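You operate a simulated robot arm through the tools that you are given. There is no shell and no other tool.

You run a simulated two-armed robot. Do the job below in one go: nothing can be reset, and whatever is moved stays where it is left.

JOB
Pick up the jar from the grey mat on the skein bench with one hand, pass it to the other hand and put it on the drip plate. Set down upright: jar.
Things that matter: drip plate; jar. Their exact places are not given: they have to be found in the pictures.

The check looks at the end state, three seconds after you hand in, the way a careful person would. Anything else that was tipped, shoved, dropped, spilled or broken makes it a failure.

ROBOT AND FRAMES
Two 7-joint arms with two-finger parallel grippers on one trunk, on a base that moves. Base frame: it is fixed to the floor where the robot stands at the start and does not move with it; the origin is under the middle of the robot, x ahead of it, y to its left, z up; the surface under the hand at the start is at about z = 0.84. Units: m, degrees, N and s.
The left shoulder is at the start at [0.02, 0.113, 1.222], the right one opposite. With the tool pointing down near the work surface each hand reaches from about 0.2 to 0.6 m from the robot's upright axis, wherever it stands, measured 20 degrees to its own side. Places, roughly: drip plate (13x13 cm) [-3.28, -1.14, 0.84]. Payload 1.57 kg a hand.
The tool frame of a hand sits at the grasp point between the pads (the TCP): z along the fingers, y along the line on which they close. The tips reach 0.03 m beyond it. The gripper opens to 0.08 m. The fingers are 0.017 m wide and 0.012 m thick; the gripper's body (0.04 by 0.082 m) begins 0.08 m behind the TCP.
Orientation is that of the tool frame in the base frame, as a unit quaternion [w, x, y, z]. With the fingers straight down and closing along the base's y, the tool's x points along the base's -x, its y along +y and its z along -z.

CONTROLS
- The arms move only by the tool apply_moves. It takes "left_series", "right_series" or both (then of equal length, played together; a hand with none holds still); each is a list of rows, each a list of 2 entries, a list of its own where there are three numbers: the shift along the tool's x, y, z in cm, then the turn, a rotation vector about the tool's x, y, z in degrees. In form: [[[x, y, z], [wx, wy, wz]], ...]. A call has 1 to 20 rows; each row shifts and turns the commanded pose from where the row before left it, along the tool's axes as they then stand. "left_jaw" and "right_jaw" are, for a hand that has rows, the opening, from 0 (shut) to 1 (fully open), set as the call begins (left out, the last holds). Each row takes 0.2 s and may step no farther than 0.05 m and 8.6 degrees from the row before; otherwise, or with a gripper value out of range, the whole call is refused. Where a pose cannot be reached the arm comes as near as it can. A force on the tool above 40 N (or 10 N above the force at the start of the call, whichever is more), or a blocked arm, ends the call early, and 0.2 s more pass. The fingers move at their own pace (about 0.045 m/s each) and stop on an object; they squeeze with about 41 N. The grip force told is the motor's: it shows also when the fingers shut on nothing. Time passes only in rows, and 0.2 s behind the last, so rows that do not move let the fingers close. The reply holds the time, the measured pose of the TCP, the force on the tool along the base axes, the opening and the grip force, in the units named above and with some noise, with the torque about the TCP (base axes, N m) and any sound that the robot's microphone picked up.
- Cameras (640 x 400 px; columns grow to the right, rows downward): "scene" is now at [0.1001, -0.0065, 1.3578]; the picture's right is [-0.11, -0.99, 0.00], its down [-0.57, 0.06, -0.82] and it looks along [0.81, -0.09, -0.57] (base axes); focal length 284 px, centre (320, 200). "left" rides on the left gripper at [0.072, 0.007, -0.122] in its tool frame; the picture's right is [-0.09, 1.00, 0.00], its down [-0.84, -0.08, -0.54] and it looks along [-0.54, -0.05, 0.84] (tool axes); focal length 238 px, centre (320, 200). "right" rides on the right gripper at [0.072, -0.007, -0.122] in its tool frame; the picture's right is [0.09, 1.00, 0.00], its down [-0.84, 0.08, -0.54] and it looks along [-0.54, 0.05, 0.84] (tool axes); focal length 238 px, centre (320, 200).
- snapshot(camera): a new picture of that camera. The clock stands still meanwhile.
- raise_lower(by): moves the trunk up (or, below 0, down) by that many m; the arms and the scene camera ride with it, the base frame stays. It gives what a move gives, with no picture.
- base_move(legs): drives the robot by 1 to 6 legs, each [ahead, left, turn to the left] in m, m and degrees, along the robot's own axes; the way and the turn of a leg run together, so that a leg with both is an arc; at most 1.5 m and 180 degrees a leg. The arms and the cameras ride along, it lands a little off, and it stops where it bumps. It gives what a move gives.
- aim_head(pan, tilt): turns the head with the scene camera to pan (to the left, within 80 degrees either way) and tilt (down, from -29 to 69), counted from straight ahead of the robot. It gives what a move gives.
- measure_at(camera, pixels): for up to 12 pixels [column, row] of the newest picture of that camera ("zoom" is the newest enlarged one), the place [x, y, z] in the base frame of the surface seen there, good to about 0.002 m, but the place of the scene camera against the robot may be out by one fixed shift of up to 0.018 m in any direction. The clock stands still meanwhile.
- inspect(camera, box): a new picture of the part [left, top, right, bottom] of that camera's present view, enlarged. The clock stands still meanwhile.
- hand_in(): hands the job in; it is judged then, once.

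Open the grippers and draw the arms clear of the work before you hand the job in, unless the task says otherwise.

The tools are called after ">>>" by a JSON object that holds its "fn" and its "kwargs". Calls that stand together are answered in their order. apply_moves: Moves the arms, as the interface text tells. Its arguments: {"type":"object","properties":{"left_series":{"type":"array","items":{"type":"array"}},"left_jaw":{"type":"number"},"right_series":{"type":"array","items":{"type":"array"}},"right_jaw":{"type":"number"}},"required":[]} The other tools are called the same way: raise_lower (by) moves the trunk up or down; base_move (legs) drives the base; aim_head (pan, tilt) turns the head that bears the scene camera; snapshot (camera) takes a picture; measure_at (camera, pixels) gives the place of the surface under pixels of a picture; inspect (camera, box) takes an enlarged picture of a part of a camera's view; hand_in () hands the job in.

At the start:

```text
t: 0.0
left_tcp_pos: [0.4867, 0.2106, 1.1719]
left_orientation: [-0.001, -0.001, 1.0, 0.0]
left_ft_force: [-0.1, 0.3, -0.4]
left_torque: [-0.04, 0.01, -0.01]
left_gripper_width: 0.0801
left_grip_force: 0.1
right_tcp_pos: [0.5016, -0.2479, 1.0997]
right_orientation: [0.0, 0.001, 1.0, 0.0]
right_ft_force: [-0.2, -0.6, -0.3]
right_torque: [0.01, -0.01, -0.04]
right_gripper_width: 0.08
right_grip_force: 0.1
trunk travel left (down, up): [-0.275, 0.295]
robot x, y, heading: [0.0006, -0.0025, -0.1]
head pan, tilt (commanded): [-6.5, 35.0]
```

scene: 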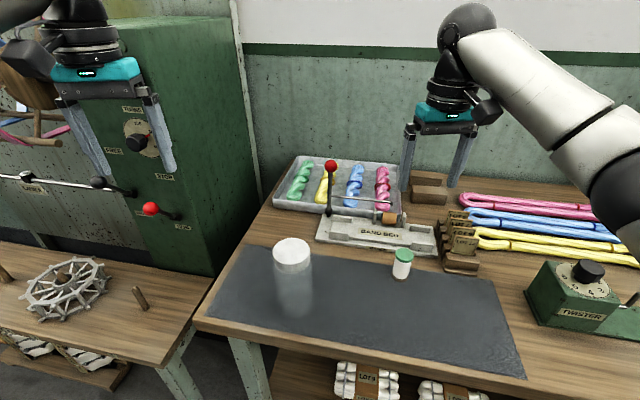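
right: 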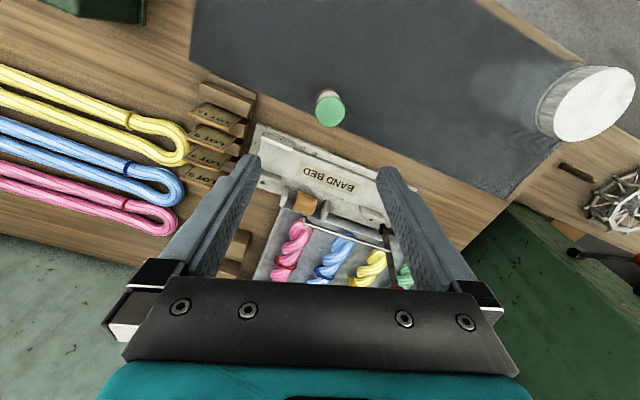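
left: 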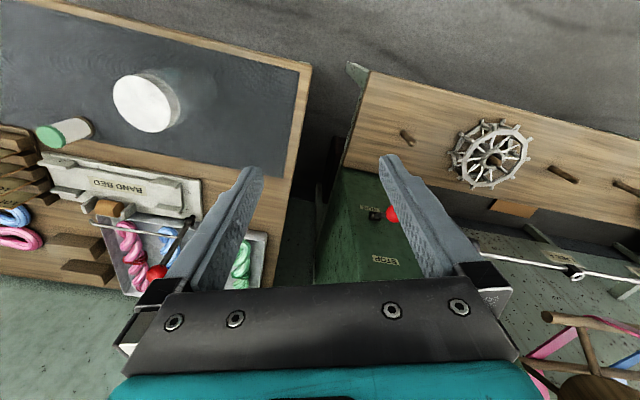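

The scene picture shows a pale round thing near (292,265) and a small green-lidded bottle at (402,263) on the grey mat. I'll enlarge that region to tell which one is the jar.

>>> {"fn": "inspect", "kwargs": {"camera": "scene", "box": [220, 210, 460, 360]}}

>>> {"fn": "inspect", "kwargs": {"camera": "left", "box": [0, 40, 260, 200]}}

>>> {"fn": "measure_at", "kwargs": {"camera": "scene", "pixels": [[291, 250], [291, 269], [275, 252], [310, 252], [402, 255], [402, 270], [290, 300], [293, 315], [250, 300], [400, 320]]}}

```text
2.67 times, centred on (340, 285) of scene
```

zoom: 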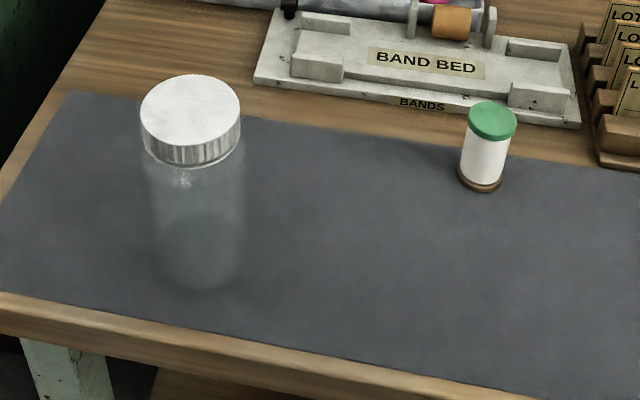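

```text
2.46 times, centred on (130, 120) of left
```

zoom: 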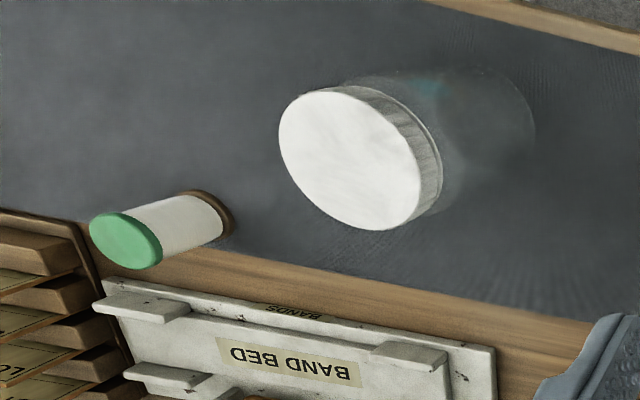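

```text
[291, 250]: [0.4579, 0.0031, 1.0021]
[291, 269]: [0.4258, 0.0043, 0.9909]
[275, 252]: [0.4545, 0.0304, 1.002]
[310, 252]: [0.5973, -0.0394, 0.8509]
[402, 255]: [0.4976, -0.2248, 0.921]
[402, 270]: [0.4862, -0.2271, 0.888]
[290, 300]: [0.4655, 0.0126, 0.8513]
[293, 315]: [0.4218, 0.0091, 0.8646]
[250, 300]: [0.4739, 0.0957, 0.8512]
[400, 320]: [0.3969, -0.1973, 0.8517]
```

The jar is the clear glass one with the white lid, its top at about z=1.00 and the mat at about 0.851. I'll measure its lid edges and glass walls with the left hand's camera, which has no fixed shift.

>>> {"fn": "measure_at", "kwargs": {"camera": "left", "pixels": [[116, 95], [140, 78], [142, 102], [168, 125], [150, 130], [118, 112], [176, 100], [190, 100], [205, 95], [230, 100], [60, 40], [180, 85]]}}

>>> {"fn": "snapshot", "kwargs": {"camera": "left"}}

```text
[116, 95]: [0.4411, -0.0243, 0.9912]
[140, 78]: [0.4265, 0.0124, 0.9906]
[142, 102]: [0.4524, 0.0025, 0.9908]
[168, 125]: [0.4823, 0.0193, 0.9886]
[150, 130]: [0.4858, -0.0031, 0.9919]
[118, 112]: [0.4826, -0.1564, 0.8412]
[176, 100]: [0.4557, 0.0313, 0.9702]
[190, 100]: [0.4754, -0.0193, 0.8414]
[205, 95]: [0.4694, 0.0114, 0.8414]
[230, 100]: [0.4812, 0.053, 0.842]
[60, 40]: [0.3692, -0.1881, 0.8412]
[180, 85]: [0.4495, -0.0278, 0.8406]
```

```text
taken
```

left: 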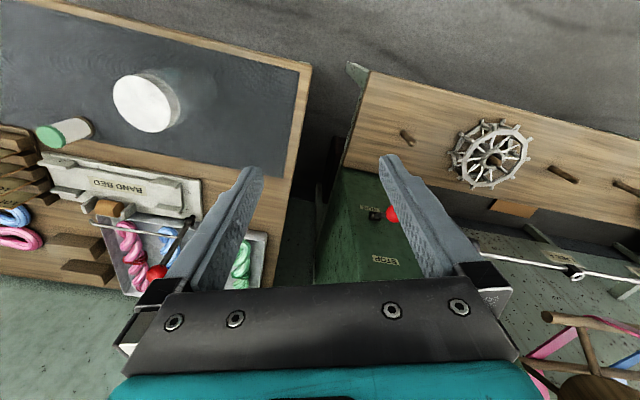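

The wrist camera puts the mat at z=0.841, so the scene camera reads about 1 cm high. I'll enlarge the jar in the left view to read its lid's edges precisely.

>>> {"fn": "inspect", "kwargs": {"camera": "left", "box": [96, 55, 224, 135]}}

```text
5.00 times, centred on (160, 95) of left
```

zoom: 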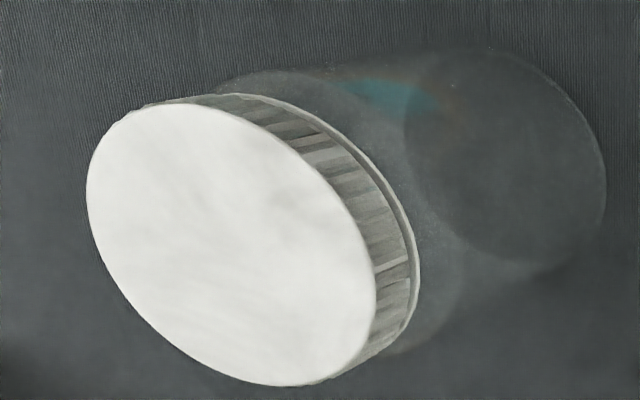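

The lid's ellipse spans from about (90,180) to (372,300) in the enlargement. I'll measure points just inside its rim.

>>> {"fn": "measure_at", "kwargs": {"camera": "zoom", "pixels": [[91, 190], [150, 108], [220, 113], [300, 160], [372, 300], [350, 358], [280, 382], [180, 340], [110, 260], [230, 240], [400, 270], [600, 200]]}}

```text
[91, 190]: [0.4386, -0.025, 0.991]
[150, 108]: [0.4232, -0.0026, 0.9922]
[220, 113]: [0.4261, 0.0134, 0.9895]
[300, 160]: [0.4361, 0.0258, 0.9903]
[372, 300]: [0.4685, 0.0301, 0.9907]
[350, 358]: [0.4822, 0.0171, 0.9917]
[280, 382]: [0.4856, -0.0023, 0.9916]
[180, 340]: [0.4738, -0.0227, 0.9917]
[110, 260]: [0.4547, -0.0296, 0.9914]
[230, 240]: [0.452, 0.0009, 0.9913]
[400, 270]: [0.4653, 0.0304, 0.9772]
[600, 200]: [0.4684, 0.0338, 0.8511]
```

The lid measures about 6.3–6.5 cm across, centred near (0.4545, 0.0015) with its top at z=0.991; the glass body looks slightly wider. Before touching it I'll survey the surroundings by panning the head to both sides.

>>> {"fn": "aim_head", "kwargs": {"pan": -80, "tilt": 20}}

>>> {"fn": "snapshot", "kwargs": {"camera": "scene"}}

>>> {"fn": "aim_head", "kwargs": {"pan": 80, "tilt": 20}}

>>> {"fn": "snapshot", "kwargs": {"camera": "scene"}}

```text
t: 1.5
left_tcp_pos: [0.4862, 0.2106, 1.1703]
left_orientation: [-0.001, -0.001, 1.0, 0.0]
left_ft_force: [0.9, -0.4, -0.3]
left_torque: [-0.01, -0.02, 0.0]
left_gripper_width: 0.0799
left_grip_force: 0.1
right_tcp_pos: [0.5029, -0.2481, 1.0998]
right_orientation: [0.0, 0.0, 1.0, 0.0]
right_ft_force: [-0.2, -0.7, -0.7]
right_torque: [0.0, 0.0, 0.01]
right_gripper_width: 0.08
right_grip_force: 0.1
trunk travel left (down, up): [-0.275, 0.295]
robot x, y, heading: [-0.0032, 0.0018, 0.2]
head pan, tilt (commanded): [-80.0, 20.0]
```

```text
taken
```

scene: 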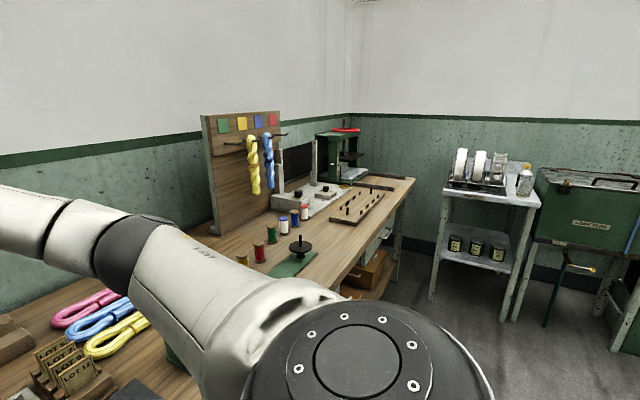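

```text
t: 3.9
left_tcp_pos: [0.4864, 0.2101, 1.1708]
left_orientation: [0.0, -0.001, 1.0, 0.0]
left_ft_force: [-0.2, -0.6, -0.5]
left_torque: [0.0, -0.05, 0.0]
left_gripper_width: 0.0802
left_grip_force: 0.2
right_tcp_pos: [0.5036, -0.2481, 1.1]
right_orientation: [0.0, 0.0, 1.0, 0.0]
right_ft_force: [0.2, -0.2, -0.3]
right_torque: [0.0, 0.03, -0.01]
right_gripper_width: 0.0799
right_grip_force: 0.1
trunk travel left (down, up): [-0.275, 0.295]
robot x, y, heading: [0.0013, -0.0012, -0.2]
head pan, tilt (commanded): [80.0, 20.0]
```

```text
taken
```

scene: 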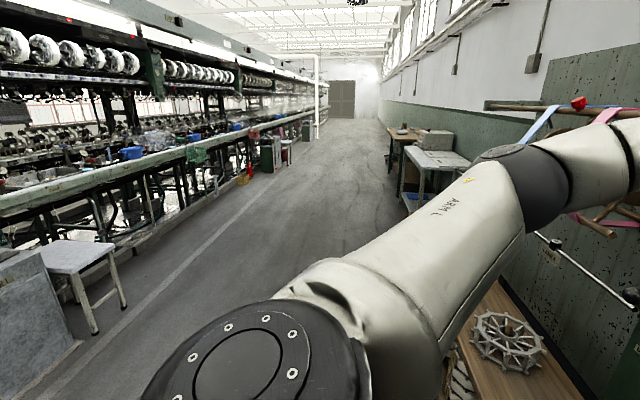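

The left view shows a machine row and a small stool near (85,255) behind-left; the right view shows tables along the far wall. I'll measure some of these, then back up a little and turn to see the drip plate.

>>> {"fn": "measure_at", "kwargs": {"camera": "scene", "pixels": [[80, 255], [95, 330], [125, 305], [30, 380], [30, 300], [100, 360], [130, 340], [200, 280]]}}

>>> {"fn": "base_move", "kwargs": {"legs": [[-0.5, 0, 0]]}}

>>> {"fn": "snapshot", "kwargs": {"camera": "scene"}}

```text
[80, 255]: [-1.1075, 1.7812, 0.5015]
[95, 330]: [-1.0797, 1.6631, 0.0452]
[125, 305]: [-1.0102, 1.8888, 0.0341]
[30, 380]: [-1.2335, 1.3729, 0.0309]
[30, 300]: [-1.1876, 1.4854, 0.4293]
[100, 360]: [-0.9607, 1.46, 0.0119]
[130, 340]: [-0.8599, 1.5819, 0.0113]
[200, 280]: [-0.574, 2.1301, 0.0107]
```

```text
t: 6.8
left_tcp_pos: [-0.0106, 0.2111, 1.1708]
left_orientation: [0.0, -0.001, 1.0, 0.0]
left_ft_force: [0.0, 0.7, 1.0]
left_torque: [0.04, -0.05, -0.01]
left_gripper_width: 0.0798
left_grip_force: 0.0
right_tcp_pos: [0.0053, -0.2476, 1.0998]
right_orientation: [-0.001, 0.0, 1.0, 0.0]
right_ft_force: [-0.7, 0.8, -0.4]
right_torque: [0.01, 0.0, 0.0]
right_gripper_width: 0.08
right_grip_force: 0.0
trunk travel left (down, up): [-0.275, 0.295]
robot x, y, heading: [-0.5011, 0.0003, -0.1]
head pan, tilt (commanded): [80.0, 20.0]
```

```text
taken
```

scene: 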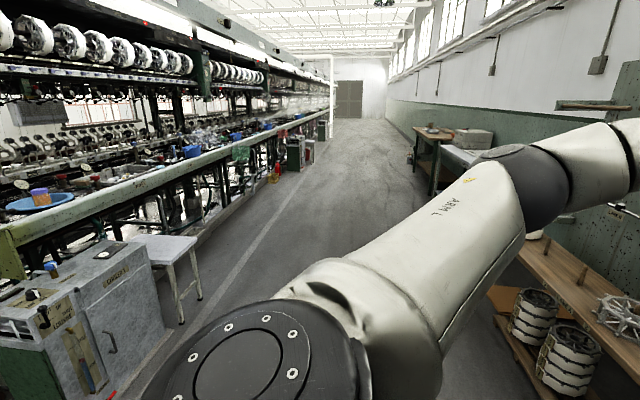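

The cabinet at the left starts around x≈-1.2, y≈1.3, so there's room to turn here. I'll turn 90° right first and look, with the head ahead.

>>> {"fn": "base_move", "kwargs": {"legs": [[0, 0, -90]]}}

>>> {"fn": "aim_head", "kwargs": {"pan": -70, "tilt": 15}}

>>> {"fn": "snapshot", "kwargs": {"camera": "scene"}}

>>> {"fn": "aim_head", "kwargs": {"pan": -15, "tilt": 20}}

>>> {"fn": "snapshot", "kwargs": {"camera": "scene"}}

```text
t: 11.1
left_tcp_pos: [-0.2879, -0.4865, 1.1711]
left_orientation: [0.0, 0.708, 0.706, -0.001]
left_ft_force: [0.6, 0.0, 0.3]
left_torque: [-0.01, -0.03, 0.03]
left_gripper_width: 0.08
left_grip_force: 0.0
right_tcp_pos: [-0.7479, -0.5018, 1.1003]
right_orientation: [0.0, 0.708, 0.706, 0.0]
right_ft_force: [-1.0, -0.4, 0.5]
right_torque: [0.04, -0.01, 0.02]
right_gripper_width: 0.0801
right_grip_force: 0.0
trunk travel left (down, up): [-0.275, 0.295]
robot x, y, heading: [-0.4986, -0.0, -90.3]
head pan, tilt (commanded): [80.0, 20.0]
```

```text
t: 13.4
left_tcp_pos: [-0.2882, -0.487, 1.1718]
left_orientation: [0.0, 0.708, 0.706, 0.0]
left_ft_force: [-0.3, -0.1, -0.2]
left_torque: [-0.02, -0.02, 0.02]
left_gripper_width: 0.0801
left_grip_force: 0.1
right_tcp_pos: [-0.7476, -0.5019, 1.1003]
right_orientation: [0.0, 0.708, 0.706, -0.001]
right_ft_force: [-0.3, -0.4, -0.5]
right_torque: [0.0, 0.02, -0.01]
right_gripper_width: 0.0799
right_grip_force: 0.0
trunk travel left (down, up): [-0.275, 0.295]
robot x, y, heading: [-0.4974, -0.0031, -90.2]
head pan, tilt (commanded): [-70.0, 15.0]
```

```text
taken
```

scene: 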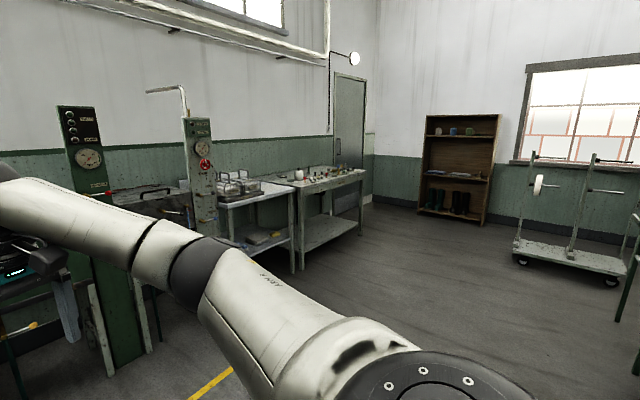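

```text
t: 14.7
left_tcp_pos: [-0.2879, -0.4871, 1.171]
left_orientation: [0.0, 0.709, 0.706, 0.001]
left_ft_force: [0.4, -0.6, 0.2]
left_torque: [0.03, -0.02, 0.01]
left_gripper_width: 0.0801
left_grip_force: 0.0
right_tcp_pos: [-0.7467, -0.5023, 1.1]
right_orientation: [0.0, 0.709, 0.706, -0.001]
right_ft_force: [-0.6, 0.5, 0.1]
right_torque: [0.0, -0.02, 0.01]
right_gripper_width: 0.0802
right_grip_force: 0.1
trunk travel left (down, up): [-0.275, 0.295]
robot x, y, heading: [-0.491, 0.0014, -90.2]
head pan, tilt (commanded): [-15.0, 20.0]
```

```text
taken
```

scene: 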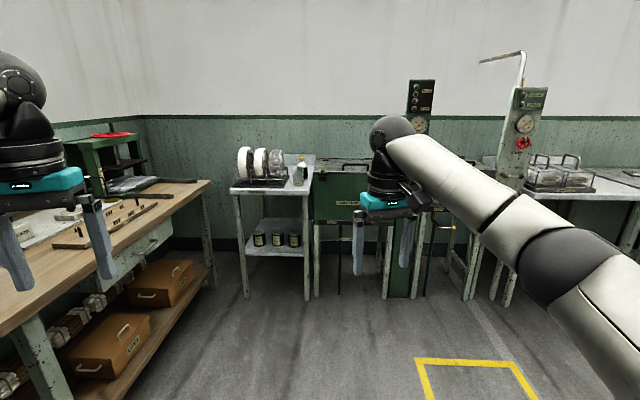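

At pan −70 the drip plate should lie near pixel (315,175), on the table with small items. I'll point the head there and enlarge it.

>>> {"fn": "aim_head", "kwargs": {"pan": -70, "tilt": 15}}

>>> {"fn": "inspect", "kwargs": {"camera": "scene", "box": [190, 130, 390, 255]}}

```text
t: 15.9
left_tcp_pos: [-0.2895, -0.4873, 1.1708]
left_orientation: [0.0, 0.708, 0.706, 0.0]
left_ft_force: [-1.2, -0.2, 0.0]
left_torque: [-0.02, 0.0, -0.03]
left_gripper_width: 0.0801
left_grip_force: 0.1
right_tcp_pos: [-0.747, -0.5008, 1.1001]
right_orientation: [0.0, 0.708, 0.706, 0.0]
right_ft_force: [0.2, 0.1, 0.2]
right_torque: [0.0, -0.02, -0.01]
right_gripper_width: 0.0801
right_grip_force: 0.0
trunk travel left (down, up): [-0.275, 0.295]
robot x, y, heading: [-0.4945, -0.0031, -90.1]
head pan, tilt (commanded): [-70.0, 15.0]
```

```text
3.20 times, centred on (290, 192) of scene
```

zoom: 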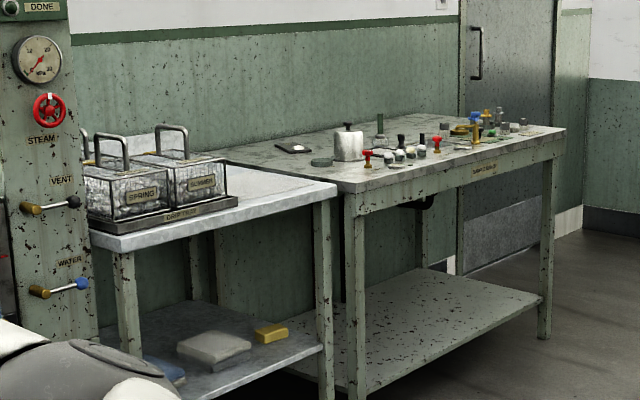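

The green table ahead carries several small things; the plate should be there. I'll measure its corners and the floor in front to plan the drive.

>>> {"fn": "measure_at", "kwargs": {"camera": "zoom", "pixels": [[352, 185], [562, 130], [445, 125], [320, 162], [348, 150], [455, 165], [478, 150], [525, 130], [365, 160], [290, 148], [330, 188], [545, 330]]}}

```text
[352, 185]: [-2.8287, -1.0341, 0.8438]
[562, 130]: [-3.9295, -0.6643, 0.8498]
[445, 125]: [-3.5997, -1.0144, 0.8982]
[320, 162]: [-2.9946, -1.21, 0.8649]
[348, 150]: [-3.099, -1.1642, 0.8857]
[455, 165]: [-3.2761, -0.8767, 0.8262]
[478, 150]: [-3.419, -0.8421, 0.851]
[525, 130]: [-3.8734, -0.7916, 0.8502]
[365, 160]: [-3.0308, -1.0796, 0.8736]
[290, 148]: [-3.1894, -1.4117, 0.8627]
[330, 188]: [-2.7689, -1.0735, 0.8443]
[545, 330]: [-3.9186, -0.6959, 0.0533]
```

The table's front edge runs from (-2.83,-1.03) to (-3.93,-0.66), so it is turned by about 18.6°, and I should face it with heading about −108.6°. The floor along y≈0 looks clear, so I'll strafe toward it in two legs and turn.

>>> {"fn": "base_move", "kwargs": {"legs": [[0, -1.2, 0], [0, -1.2, 0], [0, 0, -18.6]]}}

>>> {"fn": "aim_head", "kwargs": {"pan": 0, "tilt": 30}}

>>> {"fn": "snapshot", "kwargs": {"camera": "scene"}}

```text
t: 28.8
left_tcp_pos: [-2.8705, -0.5113, 1.1705]
left_orientation: [-0.001, 0.813, 0.582, 0.001]
left_ft_force: [0.3, 0.1, 0.3]
left_torque: [-0.04, -0.01, -0.03]
left_gripper_width: 0.0799
left_grip_force: 0.1
right_tcp_pos: [-3.3093, -0.3785, 1.0994]
right_orientation: [-0.001, 0.814, 0.581, 0.0]
right_ft_force: [0.3, 0.4, 0.2]
right_torque: [0.01, -0.01, -0.02]
right_gripper_width: 0.08
right_grip_force: 0.0
trunk travel left (down, up): [-0.275, 0.295]
robot x, y, heading: [-2.9128, 0.0157, -108.9]
head pan, tilt (commanded): [-70.0, 15.0]
```

```text
t: 30.2
left_tcp_pos: [-2.8699, -0.5125, 1.1704]
left_orientation: [0.0, 0.813, 0.582, 0.001]
left_ft_force: [0.4, -0.4, 0.4]
left_torque: [0.03, 0.01, 0.0]
left_gripper_width: 0.0801
left_grip_force: 0.1
right_tcp_pos: [-3.3087, -0.3773, 1.1001]
right_orientation: [0.0, 0.814, 0.581, 0.0]
right_ft_force: [0.4, -0.1, 0.9]
right_torque: [0.0, 0.0, -0.02]
right_gripper_width: 0.0799
right_grip_force: 0.1
trunk travel left (down, up): [-0.275, 0.295]
robot x, y, heading: [-2.9112, 0.0177, -108.9]
head pan, tilt (commanded): [0.0, 30.0]
```

```text
taken
```

scene: 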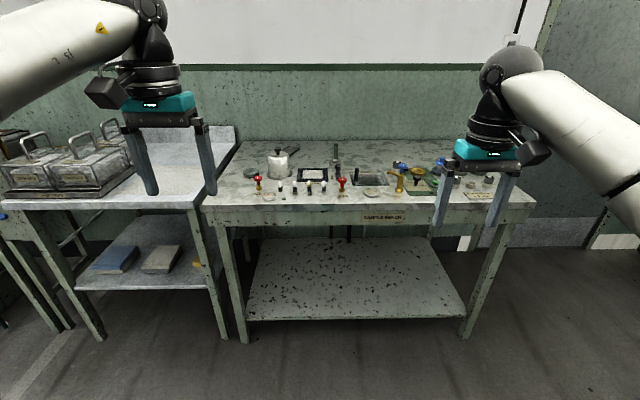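

The table is ahead; a flat thing with a white inset sits at (313,176) and a grey tray at (370,178). I'll enlarge and measure both.

>>> {"fn": "inspect", "kwargs": {"camera": "scene", "box": [210, 130, 430, 268]}}

>>> {"fn": "measure_at", "kwargs": {"camera": "scene", "pixels": [[313, 175], [300, 175], [327, 175], [370, 179], [355, 180], [385, 180], [320, 205], [320, 210], [260, 207], [380, 206]]}}

```text
2.90 times, centred on (320, 199) of scene
```

zoom: 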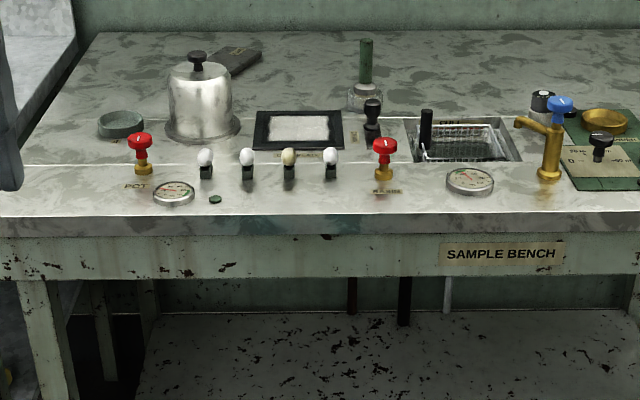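

```text
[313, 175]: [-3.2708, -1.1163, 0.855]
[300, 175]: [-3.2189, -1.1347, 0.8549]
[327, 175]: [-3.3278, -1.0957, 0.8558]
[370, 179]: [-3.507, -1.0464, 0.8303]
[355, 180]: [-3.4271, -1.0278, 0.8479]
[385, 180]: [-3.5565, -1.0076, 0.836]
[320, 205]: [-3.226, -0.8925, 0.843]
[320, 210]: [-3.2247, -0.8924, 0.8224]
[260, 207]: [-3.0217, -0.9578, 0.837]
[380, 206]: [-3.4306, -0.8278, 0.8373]
```

The drip plate is the dark frame with a white inset at (313,175), about (-3.27,-1.12), with lamp posts, a bell and knobs close around it, so the jar has to come down from above with a top grip. That means the left hand takes the jar from the side and the right hand takes it from above. I'll test the left hand's side-grip orientation here in free air: first turn 90° about the vertical.

>>> {"fn": "apply_moves", "kwargs": {"left_series": [[[0, 0, 0], [0, 0, -8.2]], [[0, 0, 0], [0, 0, -8.2]], [[0, 0, 0], [0, 0, -8.2]], [[0, 0, 0], [0, 0, -8.2]], [[0, 0, 0], [0, 0, -8.2]], [[0, 0, 0], [0, 0, -8.2]], [[0, 0, 0], [0, 0, -8.2]], [[0, 0, 0], [0, 0, -8.2]], [[0, 0, 0], [0, 0, -8.2]], [[0, 0, 0], [0, 0, -8.2]], [[0, 0, 0], [0, 0, -8.0]], [[0, 0, 0], [0, 0, 0]]]}}

```text
t: 32.8
left_tcp_pos: [-2.8696, -0.5123, 1.1702]
left_orientation: [0.0, 0.164, 0.986, 0.0]
left_ft_force: [-0.8, 0.0, 0.1]
left_torque: [-0.01, -0.01, 0.01]
left_gripper_width: 0.0803
left_grip_force: 0.2
right_tcp_pos: [-3.309, -0.3777, 1.1004]
right_orientation: [0.001, 0.814, 0.581, 0.0]
right_ft_force: [-0.2, -0.8, -0.3]
right_torque: [-0.01, -0.02, 0.0]
right_gripper_width: 0.08
right_grip_force: 0.0
trunk travel left (down, up): [-0.275, 0.295]
robot x, y, heading: [-2.9131, 0.0152, -109.2]
head pan, tilt (commanded): [0.0, 30.0]
```

The left hand turned as commanded: its tool x now points to the robot's right. Next I tilt it 70° about tool y so the fingers point to the right with the camera on top.

>>> {"fn": "apply_moves", "kwargs": {"left_series": [[[0, 0, 0], [0, 7.8, 0]], [[0, 0, 0], [0, 7.8, 0]], [[0, 0, 0], [0, 7.8, 0]], [[0, 0, 0], [0, 7.8, 0]], [[0, 0, 0], [0, 7.8, 0]], [[0, 0, 0], [0, 7.8, 0]], [[0, 0, 0], [0, 7.8, 0]], [[0, 0, 0], [0, 7.8, 0]], [[0, 0, 0], [0, 7.6, 0]], [[0, 0, 0], [0, 0, 0]]]}}

>>> {"fn": "snapshot", "kwargs": {"camera": "scene"}}

>>> {"fn": "snapshot", "kwargs": {"camera": "left"}}

```text
t: 35.0
left_tcp_pos: [-2.8702, -0.5115, 1.17]
left_orientation: [-0.567, 0.134, 0.807, 0.094]
left_ft_force: [1.3, 0.3, -0.8]
left_torque: [-0.01, -0.03, 0.0]
left_gripper_width: 0.08
left_grip_force: 0.0
right_tcp_pos: [-3.3086, -0.3778, 1.0989]
right_orientation: [-0.001, 0.814, 0.581, 0.0]
right_ft_force: [-0.7, 0.3, 1.1]
right_torque: [-0.02, 0.03, 0.01]
right_gripper_width: 0.08
right_grip_force: 0.1
trunk travel left (down, up): [-0.275, 0.295]
robot x, y, heading: [-2.9124, 0.0192, -108.9]
head pan, tilt (commanded): [0.0, 30.0]
```

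```text
taken
```

scene: 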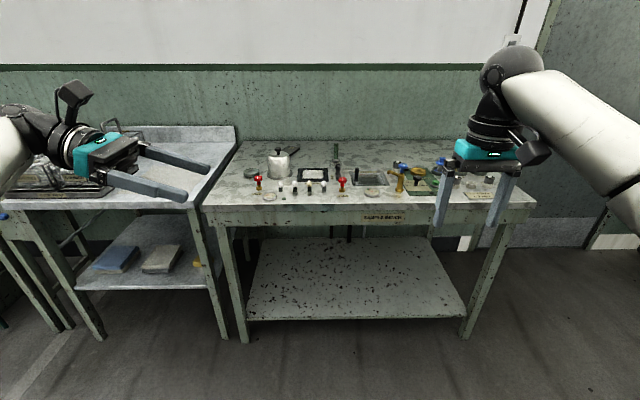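

```text
taken
```

left: 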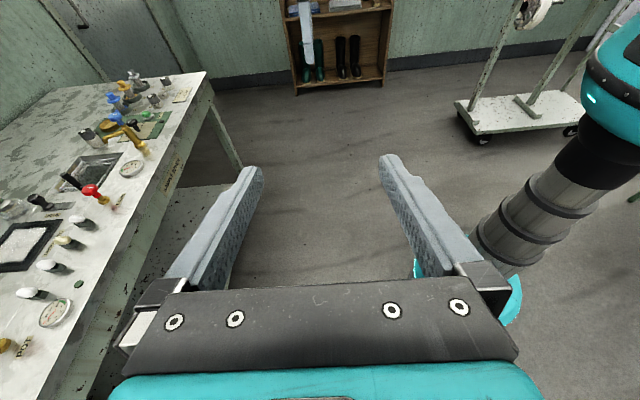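

The side pose is reached exactly, with fingers pointing right and 20° down and the camera on top. I'll now test in free air whether the arm reaches the pick spot relative to the robot (0.455 ahead, 0 lateral, z 0.895).

>>> {"fn": "apply_moves", "kwargs": {"left_series": [[[-2.334, 0.375, 3.64], [0, 0, 0]], [[-2.334, 0.375, 3.64], [0, 0, 0]], [[-2.334, 0.375, 3.64], [0, 0, 0]], [[-2.334, 0.375, 3.64], [0, 0, 0]], [[-2.334, 0.375, 3.64], [0, 0, 0]], [[-2.334, 0.375, 3.64], [0, 0, 0]], [[-2.334, 0.375, 3.64], [0, 0, 0]], [[-2.334, 0.375, 3.64], [0, 0, 0]], [[0, 0, 0], [0, 0, 0]]]}}

>>> {"fn": "snapshot", "kwargs": {"camera": "scene"}}

```text
t: 37.0
left_tcp_pos: [-3.0577, -0.414, 0.8971]
left_orientation: [-0.566, 0.135, 0.808, 0.094]
left_ft_force: [0.2, 0.0, 0.6]
left_torque: [0.0, -0.03, 0.03]
left_gripper_width: 0.08
left_grip_force: 0.1
right_tcp_pos: [-3.309, -0.3786, 1.0999]
right_orientation: [0.0, 0.814, 0.581, 0.0]
right_ft_force: [-0.2, 0.1, -0.2]
right_torque: [-0.01, 0.01, 0.01]
right_gripper_width: 0.0799
right_grip_force: 0.0
trunk travel left (down, up): [-0.275, 0.295]
robot x, y, heading: [-2.9091, 0.0183, -108.7]
head pan, tilt (commanded): [0.0, 30.0]
```

```text
taken
```

scene: 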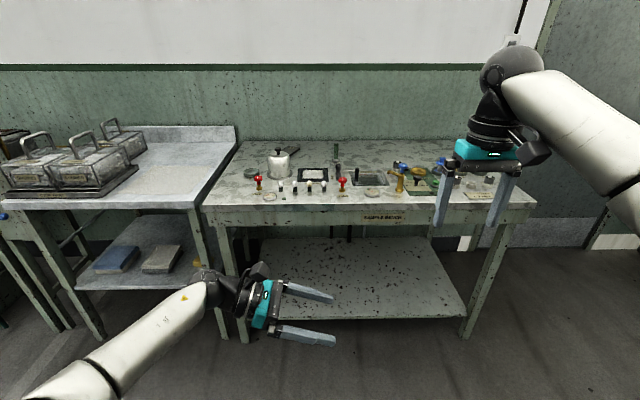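

The pick pose is reached. I need the forearm's height so it won't foul the bench edge; I'll measure points along the left arm at (70,380), (130,345), (190,305), (212,290).

>>> {"fn": "measure_at", "kwargs": {"camera": "scene", "pixels": [[60, 385], [70, 380], [100, 365], [130, 350], [160, 330], [190, 305], [212, 290], [235, 290], [262, 300], [255, 272], [310, 290], [310, 335]]}}

>>> {"fn": "aim_head", "kwargs": {"pan": 45, "tilt": 50}}

>>> {"fn": "snapshot", "kwargs": {"camera": "scene"}}

```text
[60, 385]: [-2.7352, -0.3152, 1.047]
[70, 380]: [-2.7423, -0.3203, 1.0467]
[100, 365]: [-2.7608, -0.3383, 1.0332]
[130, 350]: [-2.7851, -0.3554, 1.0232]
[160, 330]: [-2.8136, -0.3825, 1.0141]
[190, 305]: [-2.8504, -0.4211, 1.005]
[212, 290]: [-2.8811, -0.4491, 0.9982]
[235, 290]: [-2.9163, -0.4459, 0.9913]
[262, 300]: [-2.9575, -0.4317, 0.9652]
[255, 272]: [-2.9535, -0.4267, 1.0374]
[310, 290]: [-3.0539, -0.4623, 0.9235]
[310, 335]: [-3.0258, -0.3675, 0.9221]
```

```text
t: 38.1
left_tcp_pos: [-3.0582, -0.4152, 0.896]
left_orientation: [-0.566, 0.135, 0.808, 0.094]
left_ft_force: [0.7, -0.7, 0.4]
left_torque: [0.0, 0.01, 0.01]
left_gripper_width: 0.0801
left_grip_force: 0.0
right_tcp_pos: [-3.3098, -0.3784, 1.0993]
right_orientation: [0.001, 0.814, 0.58, 0.0]
right_ft_force: [-0.2, -0.3, 0.3]
right_torque: [-0.03, -0.01, -0.02]
right_gripper_width: 0.08
right_grip_force: 0.1
trunk travel left (down, up): [-0.275, 0.295]
robot x, y, heading: [-2.9079, 0.0189, -109.2]
head pan, tilt (commanded): [45.0, 50.0]
```

```text
taken
```

scene: 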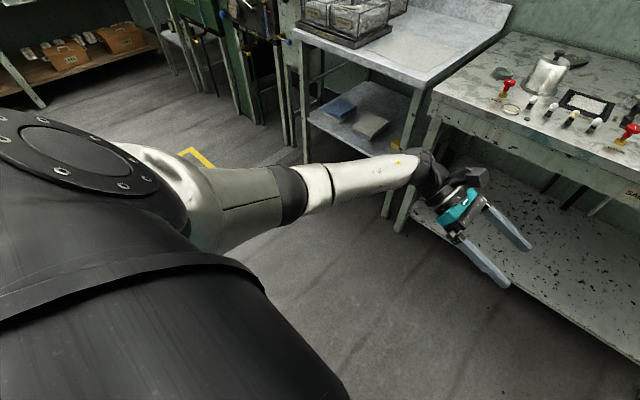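

The forearm top is near z≈1.0, so its underside clears a 0.84 bench. I'll lift the left hand 0.25 m straight up, then drive back along the same way to the skein bench.

>>> {"fn": "apply_moves", "kwargs": {"left_series": [[[3.92, 0, -1.425], [0, 0, 0]], [[3.92, 0, -1.425], [0, 0, 0]], [[3.92, 0, -1.425], [0, 0, 0]], [[3.92, 0, -1.425], [0, 0, 0]], [[3.92, 0, -1.425], [0, 0, 0]], [[3.92, 0, -1.425], [0, 0, 0]], [[0, 0, 0], [0, 0, 0]]]}}

>>> {"fn": "base_move", "kwargs": {"legs": [[0, 0, 19], [0, 1.2, 0], [0, 1.2, 0], [0, 0, 90]]}}

>>> {"fn": "aim_head", "kwargs": {"pan": 5, "tilt": 30}}

>>> {"fn": "snapshot", "kwargs": {"camera": "scene"}}

```text
t: 39.7
left_tcp_pos: [-3.0588, -0.4154, 1.1469]
left_orientation: [-0.566, 0.134, 0.808, 0.094]
left_ft_force: [-0.1, 0.9, 0.5]
left_torque: [-0.01, 0.0, -0.04]
left_gripper_width: 0.0799
left_grip_force: 0.1
right_tcp_pos: [-3.3081, -0.3778, 1.0997]
right_orientation: [0.001, 0.814, 0.581, -0.001]
right_ft_force: [-0.2, -0.1, 0.9]
right_torque: [-0.01, 0.03, -0.01]
right_gripper_width: 0.0802
right_grip_force: 0.1
trunk travel left (down, up): [-0.275, 0.295]
robot x, y, heading: [-2.9126, 0.0222, -109.1]
head pan, tilt (commanded): [45.0, 50.0]
```

```text
t: 56.4
left_tcp_pos: [-0.059, -0.0119, 1.1486]
left_orientation: [-0.407, -0.578, 0.581, -0.404]
left_ft_force: [-0.3, 0.0, 0.3]
left_torque: [-0.02, 0.01, 0.01]
left_gripper_width: 0.0801
left_grip_force: 0.0
right_tcp_pos: [-0.0131, -0.261, 1.1007]
right_orientation: [0.0, 0.003, 1.0, -0.001]
right_ft_force: [0.4, -0.6, -0.3]
right_torque: [-0.01, 0.02, 0.03]
right_gripper_width: 0.0801
right_grip_force: 0.1
trunk travel left (down, up): [-0.275, 0.295]
robot x, y, heading: [-0.5161, -0.0135, -0.2]
head pan, tilt (commanded): [45.0, 50.0]
```

```text
t: 57.4
left_tcp_pos: [-0.0598, -0.0123, 1.1477]
left_orientation: [-0.407, -0.578, 0.581, -0.404]
left_ft_force: [-0.1, -0.1, -0.4]
left_torque: [0.01, -0.02, -0.01]
left_gripper_width: 0.08
left_grip_force: 0.0
right_tcp_pos: [-0.0148, -0.2606, 1.1003]
right_orientation: [0.0, 0.004, 1.0, -0.001]
right_ft_force: [0.4, -0.1, -0.2]
right_torque: [-0.02, 0.01, 0.01]
right_gripper_width: 0.0798
right_grip_force: 0.0
trunk travel left (down, up): [-0.275, 0.295]
robot x, y, heading: [-0.5176, -0.0099, -0.5]
head pan, tilt (commanded): [5.0, 30.0]
```

```text
taken
```

scene: 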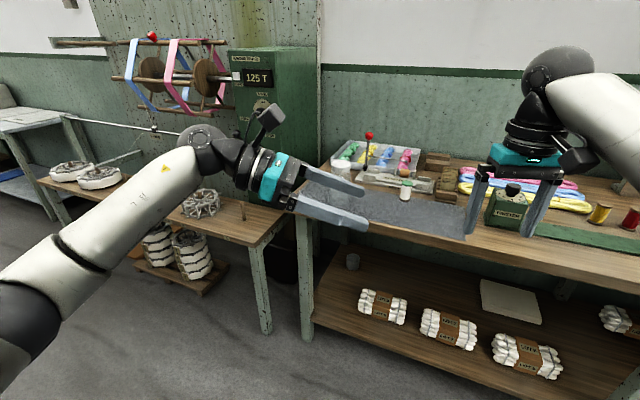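

I'm back facing the skein bench; the left hand hides the jar. I'll measure the green machine's corner, the bench's front edge and left corner.

>>> {"fn": "measure_at", "kwargs": {"camera": "scene", "pixels": [[308, 150], [240, 130], [290, 120], [310, 214], [400, 233], [240, 210], [140, 180], [154, 128], [370, 136], [330, 170], [290, 228]]}}

```text
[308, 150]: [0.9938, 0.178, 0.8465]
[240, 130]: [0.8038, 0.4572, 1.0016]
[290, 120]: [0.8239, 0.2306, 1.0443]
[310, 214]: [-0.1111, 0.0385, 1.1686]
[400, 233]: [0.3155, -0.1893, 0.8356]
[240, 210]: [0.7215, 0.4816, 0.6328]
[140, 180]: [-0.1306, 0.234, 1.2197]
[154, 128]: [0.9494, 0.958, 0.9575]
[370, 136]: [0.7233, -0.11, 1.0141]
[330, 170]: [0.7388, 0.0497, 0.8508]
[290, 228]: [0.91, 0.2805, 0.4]
```

The green machine starts at x≈0.8 and the bench's front edge is at x≈0.315, so the work space is clear. I'll drive forward to the starting place and look with the left wrist camera.

>>> {"fn": "base_move", "kwargs": {"legs": [[0.515, 0.01, 0.3]]}}

>>> {"fn": "snapshot", "kwargs": {"camera": "left"}}

>>> {"fn": "snapshot", "kwargs": {"camera": "right"}}

>>> {"fn": "snapshot", "kwargs": {"camera": "scene"}}

```text
t: 60.5
left_tcp_pos: [0.4564, -0.0028, 1.1465]
left_orientation: [-0.406, -0.579, 0.58, -0.405]
left_ft_force: [0.3, 0.0, 0.4]
left_torque: [0.02, 0.02, -0.01]
left_gripper_width: 0.08
left_grip_force: 0.0
right_tcp_pos: [0.5025, -0.2509, 1.0995]
right_orientation: [0.0, 0.001, 1.0, 0.0]
right_ft_force: [-0.4, 0.7, -0.2]
right_torque: [0.01, 0.01, 0.04]
right_gripper_width: 0.0799
right_grip_force: 0.1
trunk travel left (down, up): [-0.275, 0.295]
robot x, y, heading: [0.0011, -0.0035, -0.1]
head pan, tilt (commanded): [5.0, 30.0]
```

```text
taken
```

left: 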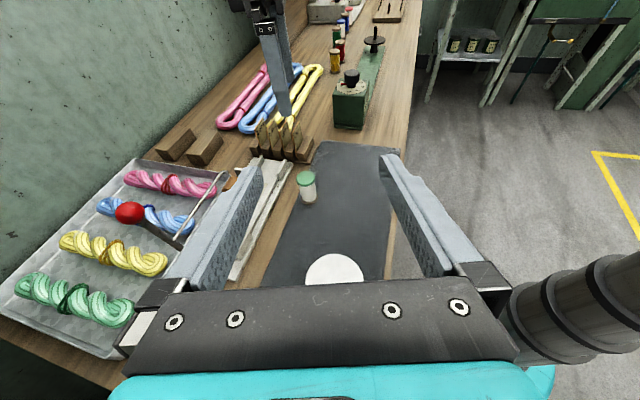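

```text
taken
```

right: 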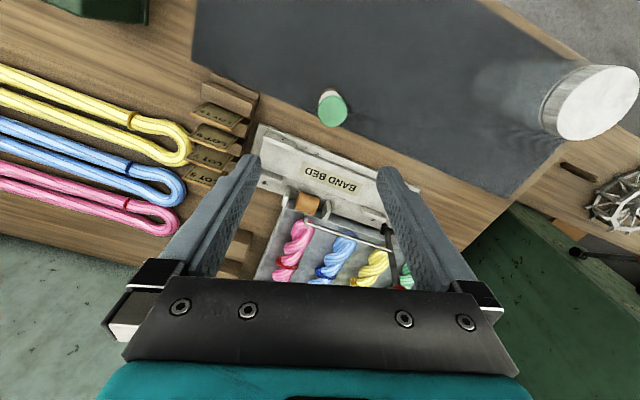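

```text
taken
```

scene: 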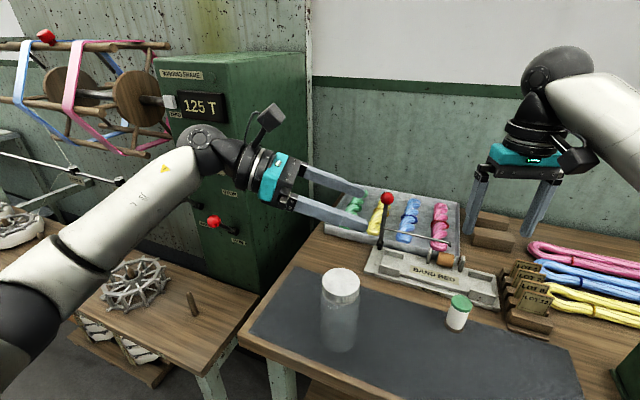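

The scene shows the jar clearly at (341,300) and the left camera sees its lid at (335,268). I'll move the left hand 14.5 cm to the left so the jar comes into its camera's view.

>>> {"fn": "apply_moves", "kwargs": {"left_series": [[[-1.243, 0, -3.41], [0, 0, 0]], [[-1.243, 0, -3.41], [0, 0, 0]], [[-1.243, 0, -3.41], [0, 0, 0]], [[-1.243, 0, -3.41], [0, 0, 0]], [[0, 0, 0], [0, 0, 0]]], "left_jaw": 1.0}}

>>> {"fn": "snapshot", "kwargs": {"camera": "left"}}

>>> {"fn": "inspect", "kwargs": {"camera": "scene", "box": [270, 250, 430, 350]}}

```text
t: 61.6
left_tcp_pos: [0.456, 0.1434, 1.1474]
left_orientation: [-0.406, -0.579, 0.58, -0.405]
left_ft_force: [-1.1, 0.1, -0.8]
left_torque: [0.0, -0.03, 0.03]
left_gripper_width: 0.0799
left_grip_force: 0.0
right_tcp_pos: [0.5025, -0.2513, 1.1]
right_orientation: [0.001, 0.002, 1.0, 0.0]
right_ft_force: [0.1, 0.3, -0.1]
right_torque: [0.03, 0.0, 0.0]
right_gripper_width: 0.0799
right_grip_force: 0.1
trunk travel left (down, up): [-0.275, 0.295]
robot x, y, heading: [0.0033, -0.0007, 0.0]
head pan, tilt (commanded): [5.0, 30.0]
```

```text
taken
```

left: 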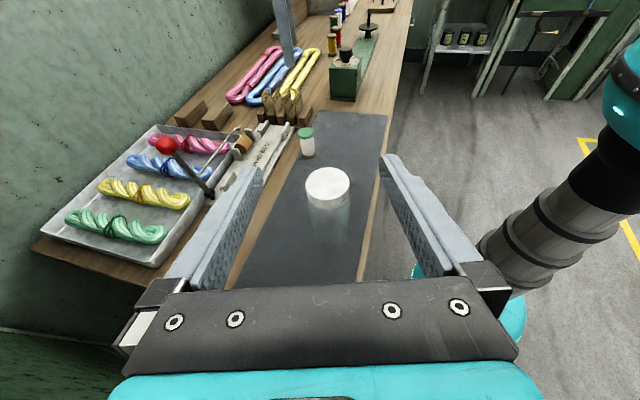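

```text
4.00 times, centred on (350, 300) of scene
```

zoom: 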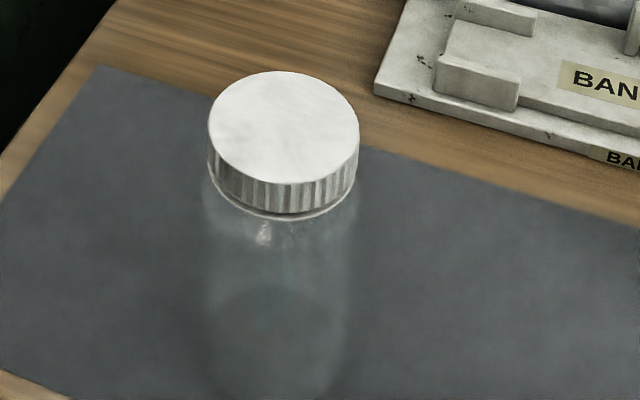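

The jar lid is at (328,185) in the left camera, between the fingers. I'll enlarge and measure its rim and the glass outline.

>>> {"fn": "inspect", "kwargs": {"camera": "left", "box": [280, 150, 376, 210]}}

```text
6.67 times, centred on (328, 180) of left
```

zoom: 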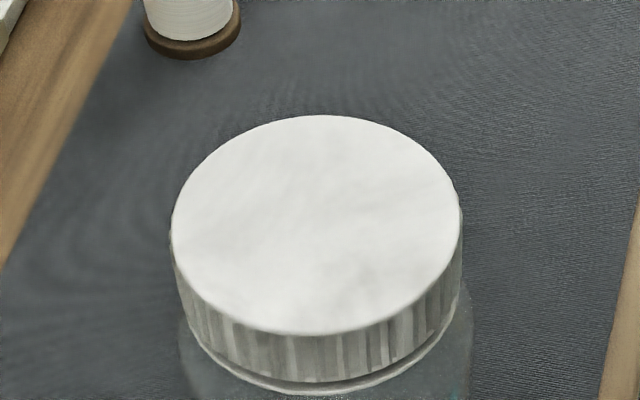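

>>> {"fn": "measure_at", "kwargs": {"camera": "zoom", "pixels": [[175, 225], [457, 212], [315, 119], [315, 328], [200, 300], [440, 290], [315, 225], [465, 320], [188, 350], [468, 360], [320, 360], [320, 390]]}}

>>> {"fn": "inspect", "kwargs": {"camera": "left", "box": [270, 165, 390, 240]}}

```text
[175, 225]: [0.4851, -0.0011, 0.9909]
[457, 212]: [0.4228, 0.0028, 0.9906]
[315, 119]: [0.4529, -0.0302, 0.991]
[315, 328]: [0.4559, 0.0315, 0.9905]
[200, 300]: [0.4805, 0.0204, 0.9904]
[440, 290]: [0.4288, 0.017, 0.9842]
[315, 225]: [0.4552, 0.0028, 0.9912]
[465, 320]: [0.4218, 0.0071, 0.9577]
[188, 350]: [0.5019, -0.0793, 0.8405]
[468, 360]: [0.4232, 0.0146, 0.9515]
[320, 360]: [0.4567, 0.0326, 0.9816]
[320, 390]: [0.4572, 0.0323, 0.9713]
```

```text
5.33 times, centred on (330, 202) of left
```

zoom: 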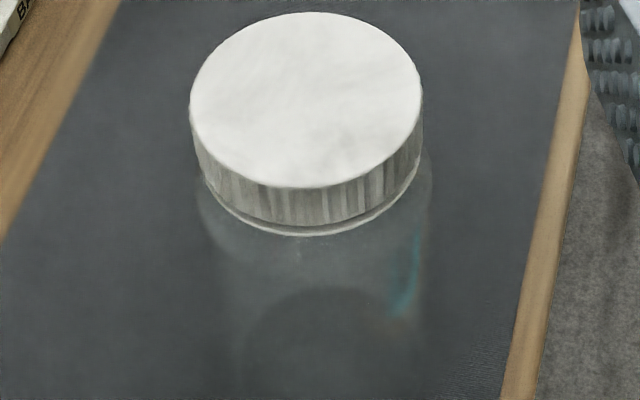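

The lid spans x 0.4225–0.4855 and y −0.0305–0.032, so the jar's axis is at about (0.454, 0.001) with glass radius about 0.034. I'll lower the left hand beside the jar (y≈0.143) to z≈0.892 and check the view.

>>> {"fn": "apply_moves", "kwargs": {"left_series": [[[-3.995, 0.033, 1.458], [0, 0, 0]], [[-3.995, 0.033, 1.458], [0, 0, 0]], [[-3.995, 0.033, 1.458], [0, 0, 0]], [[-3.995, 0.033, 1.458], [0, 0, 0]], [[-3.995, 0.033, 1.458], [0, 0, 0]], [[-3.995, 0.033, 1.458], [0, 0, 0]], [[0, 0, 0], [0, 0, 0]]], "left_jaw": 1.0}}

>>> {"fn": "snapshot", "kwargs": {"camera": "left"}}

>>> {"fn": "snapshot", "kwargs": {"camera": "scene"}}

```text
t: 63.2
left_tcp_pos: [0.4557, 0.144, 0.891]
left_orientation: [-0.406, -0.579, 0.579, -0.406]
left_ft_force: [0.7, -0.5, -0.3]
left_torque: [0.02, 0.0, -0.01]
left_gripper_width: 0.0799
left_grip_force: 0.0
right_tcp_pos: [0.5021, -0.2507, 1.0993]
right_orientation: [0.0, 0.001, 1.0, 0.0]
right_ft_force: [0.0, 0.1, -0.1]
right_torque: [0.0, 0.01, -0.02]
right_gripper_width: 0.0801
right_grip_force: 0.0
trunk travel left (down, up): [-0.275, 0.295]
robot x, y, heading: [0.0001, -0.0032, 0.0]
head pan, tilt (commanded): [5.0, 30.0]
```

```text
taken
```

left: 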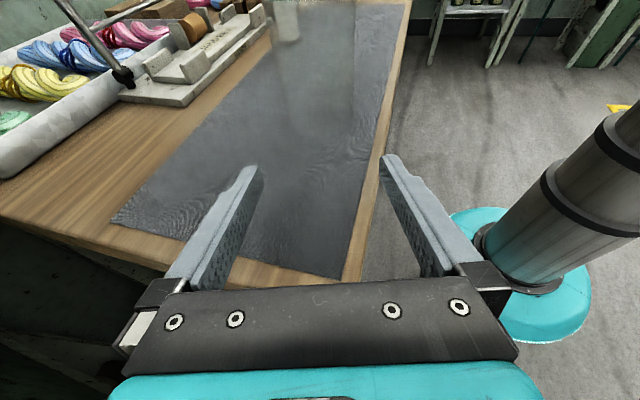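

```text
taken
```

scene: 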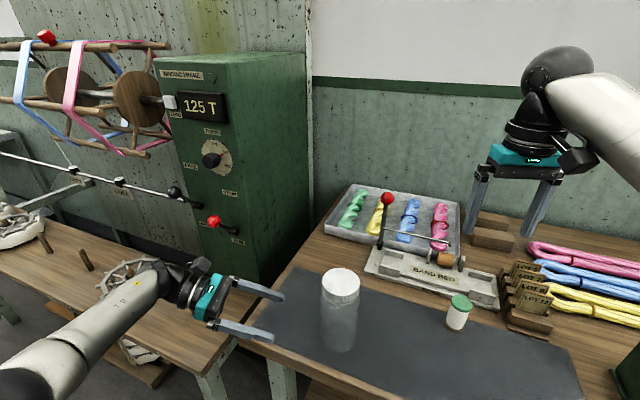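

The left hand sits beside the jar at height 0.891, and the jar at (340,310) lies straight along its fingers. I'll advance to y≈0.06, where the tips just reach the glass, in small steps.

>>> {"fn": "apply_moves", "kwargs": {"left_series": [[[0.569, 0.02, 1.56], [0, 0, 0]], [[0.569, 0.02, 1.56], [0, 0, 0]], [[0.569, 0.02, 1.56], [0, 0, 0]], [[0.569, 0.02, 1.56], [0, 0, 0]], [[0.569, 0.02, 1.56], [0, 0, 0]], [[0, 0, 0], [0, 0, 0]]], "left_jaw": 1.0}}

>>> {"fn": "snapshot", "kwargs": {"camera": "left"}}

>>> {"fn": "inspect", "kwargs": {"camera": "scene", "box": [220, 240, 412, 360]}}

```text
t: 64.7
left_tcp_pos: [0.4536, 0.0597, 0.8919]
left_orientation: [0.405, 0.58, -0.579, 0.406]
left_ft_force: [0.3, 0.4, 0.6]
left_torque: [-0.01, -0.03, -0.01]
left_gripper_width: 0.0798
left_grip_force: 0.0
right_tcp_pos: [0.5036, -0.2508, 1.0998]
right_orientation: [0.001, 0.001, 1.0, 0.001]
right_ft_force: [-1.6, 0.0, 0.2]
right_torque: [0.03, -0.01, -0.01]
right_gripper_width: 0.08
right_grip_force: 0.0
trunk travel left (down, up): [-0.275, 0.295]
robot x, y, heading: [-0.001, -0.0056, -0.2]
head pan, tilt (commanded): [5.0, 30.0]
```

```text
taken
```

left: 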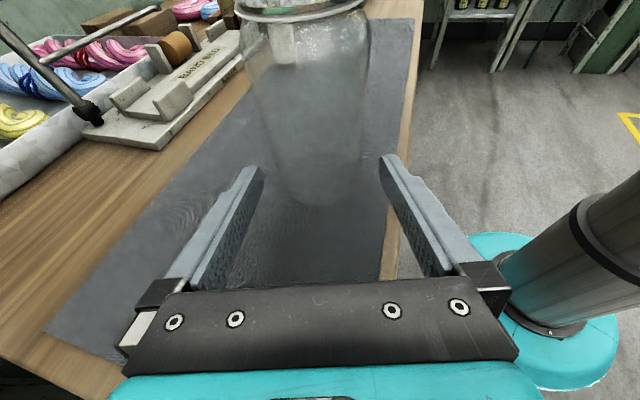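

```text
3.33 times, centred on (316, 300) of scene
```

zoom: 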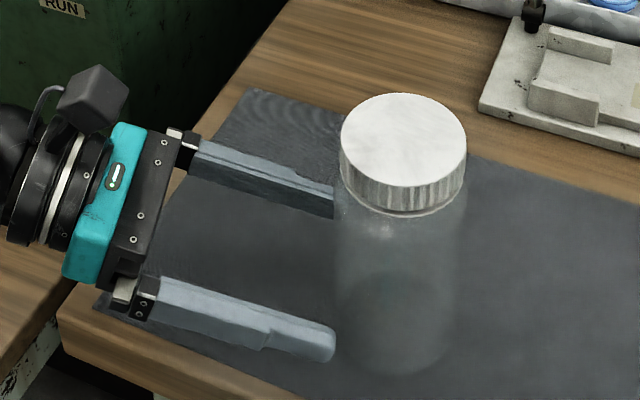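

In the left view the jar's glass spans roughly columns 272–368 around row 150, centred between the fingertips at columns 252 and 390. I'll measure its outline to confirm the centring.

>>> {"fn": "inspect", "kwargs": {"camera": "left", "box": [216, 80, 424, 210]}}

>>> {"fn": "measure_at", "kwargs": {"camera": "left", "pixels": [[247, 60], [366, 60], [255, 100], [362, 100], [270, 130], [364, 130], [305, 60], [320, 100], [320, 150], [320, 195], [270, 12], [330, 15]]}}

```text
3.08 times, centred on (320, 145) of left
```

zoom: 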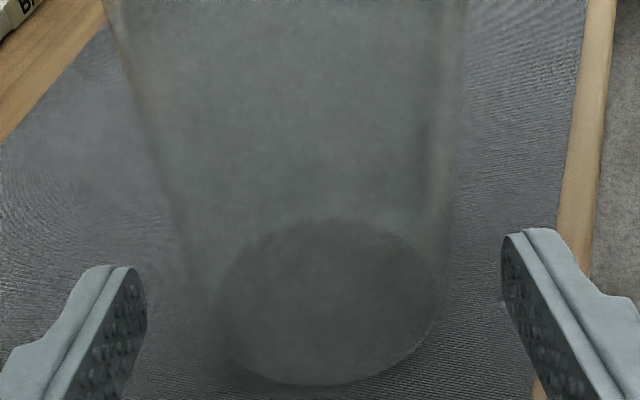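

```text
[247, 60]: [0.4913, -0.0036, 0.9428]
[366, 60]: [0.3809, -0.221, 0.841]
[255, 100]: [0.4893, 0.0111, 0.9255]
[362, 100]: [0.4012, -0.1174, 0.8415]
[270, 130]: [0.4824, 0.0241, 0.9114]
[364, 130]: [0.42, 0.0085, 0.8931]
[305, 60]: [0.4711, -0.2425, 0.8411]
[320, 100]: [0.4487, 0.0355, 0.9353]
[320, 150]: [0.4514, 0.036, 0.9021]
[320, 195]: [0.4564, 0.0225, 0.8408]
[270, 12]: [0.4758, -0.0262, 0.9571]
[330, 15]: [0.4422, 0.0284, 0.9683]
```

The glass is centred at about x≈0.455 with radius about 0.0355, and the hand is at x≈0.454, so roughly 4 mm is free on each side. I'll advance 3 cm and check again.

>>> {"fn": "apply_moves", "kwargs": {"left_series": [[[0.336, -0.02, 0.92], [0, 0, 0]], [[0.336, -0.02, 0.92], [0, 0, 0]], [[0.336, -0.02, 0.92], [0, 0, 0]], [[0, 0, 0], [0, 0, 0]]], "left_jaw": 1.0}}

>>> {"fn": "snapshot", "kwargs": {"camera": "left"}}

>>> {"fn": "inspect", "kwargs": {"camera": "scene", "box": [220, 240, 412, 360]}}

```text
t: 65.7
left_tcp_pos: [0.4545, 0.0299, 0.8928]
left_orientation: [-0.406, -0.579, 0.579, -0.405]
left_ft_force: [-0.5, 0.5, -0.6]
left_torque: [-0.03, 0.0, 0.0]
left_gripper_width: 0.08
left_grip_force: 0.0
right_tcp_pos: [0.5036, -0.2513, 1.1002]
right_orientation: [0.001, 0.001, 1.0, -0.001]
right_ft_force: [0.6, 0.3, 0.4]
right_torque: [-0.03, -0.02, 0.04]
right_gripper_width: 0.08
right_grip_force: 0.0
trunk travel left (down, up): [-0.275, 0.295]
robot x, y, heading: [-0.0021, -0.0036, -0.2]
head pan, tilt (commanded): [5.0, 30.0]
```

```text
taken
```

left: 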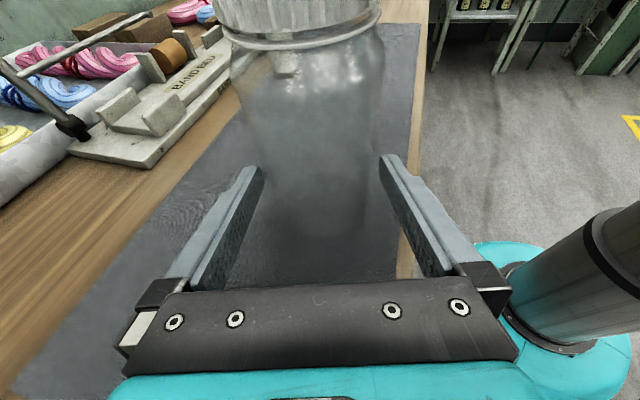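

```text
3.33 times, centred on (316, 300) of scene
```

zoom: 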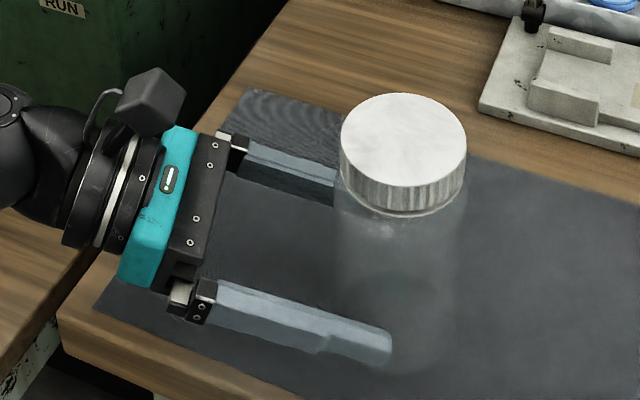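

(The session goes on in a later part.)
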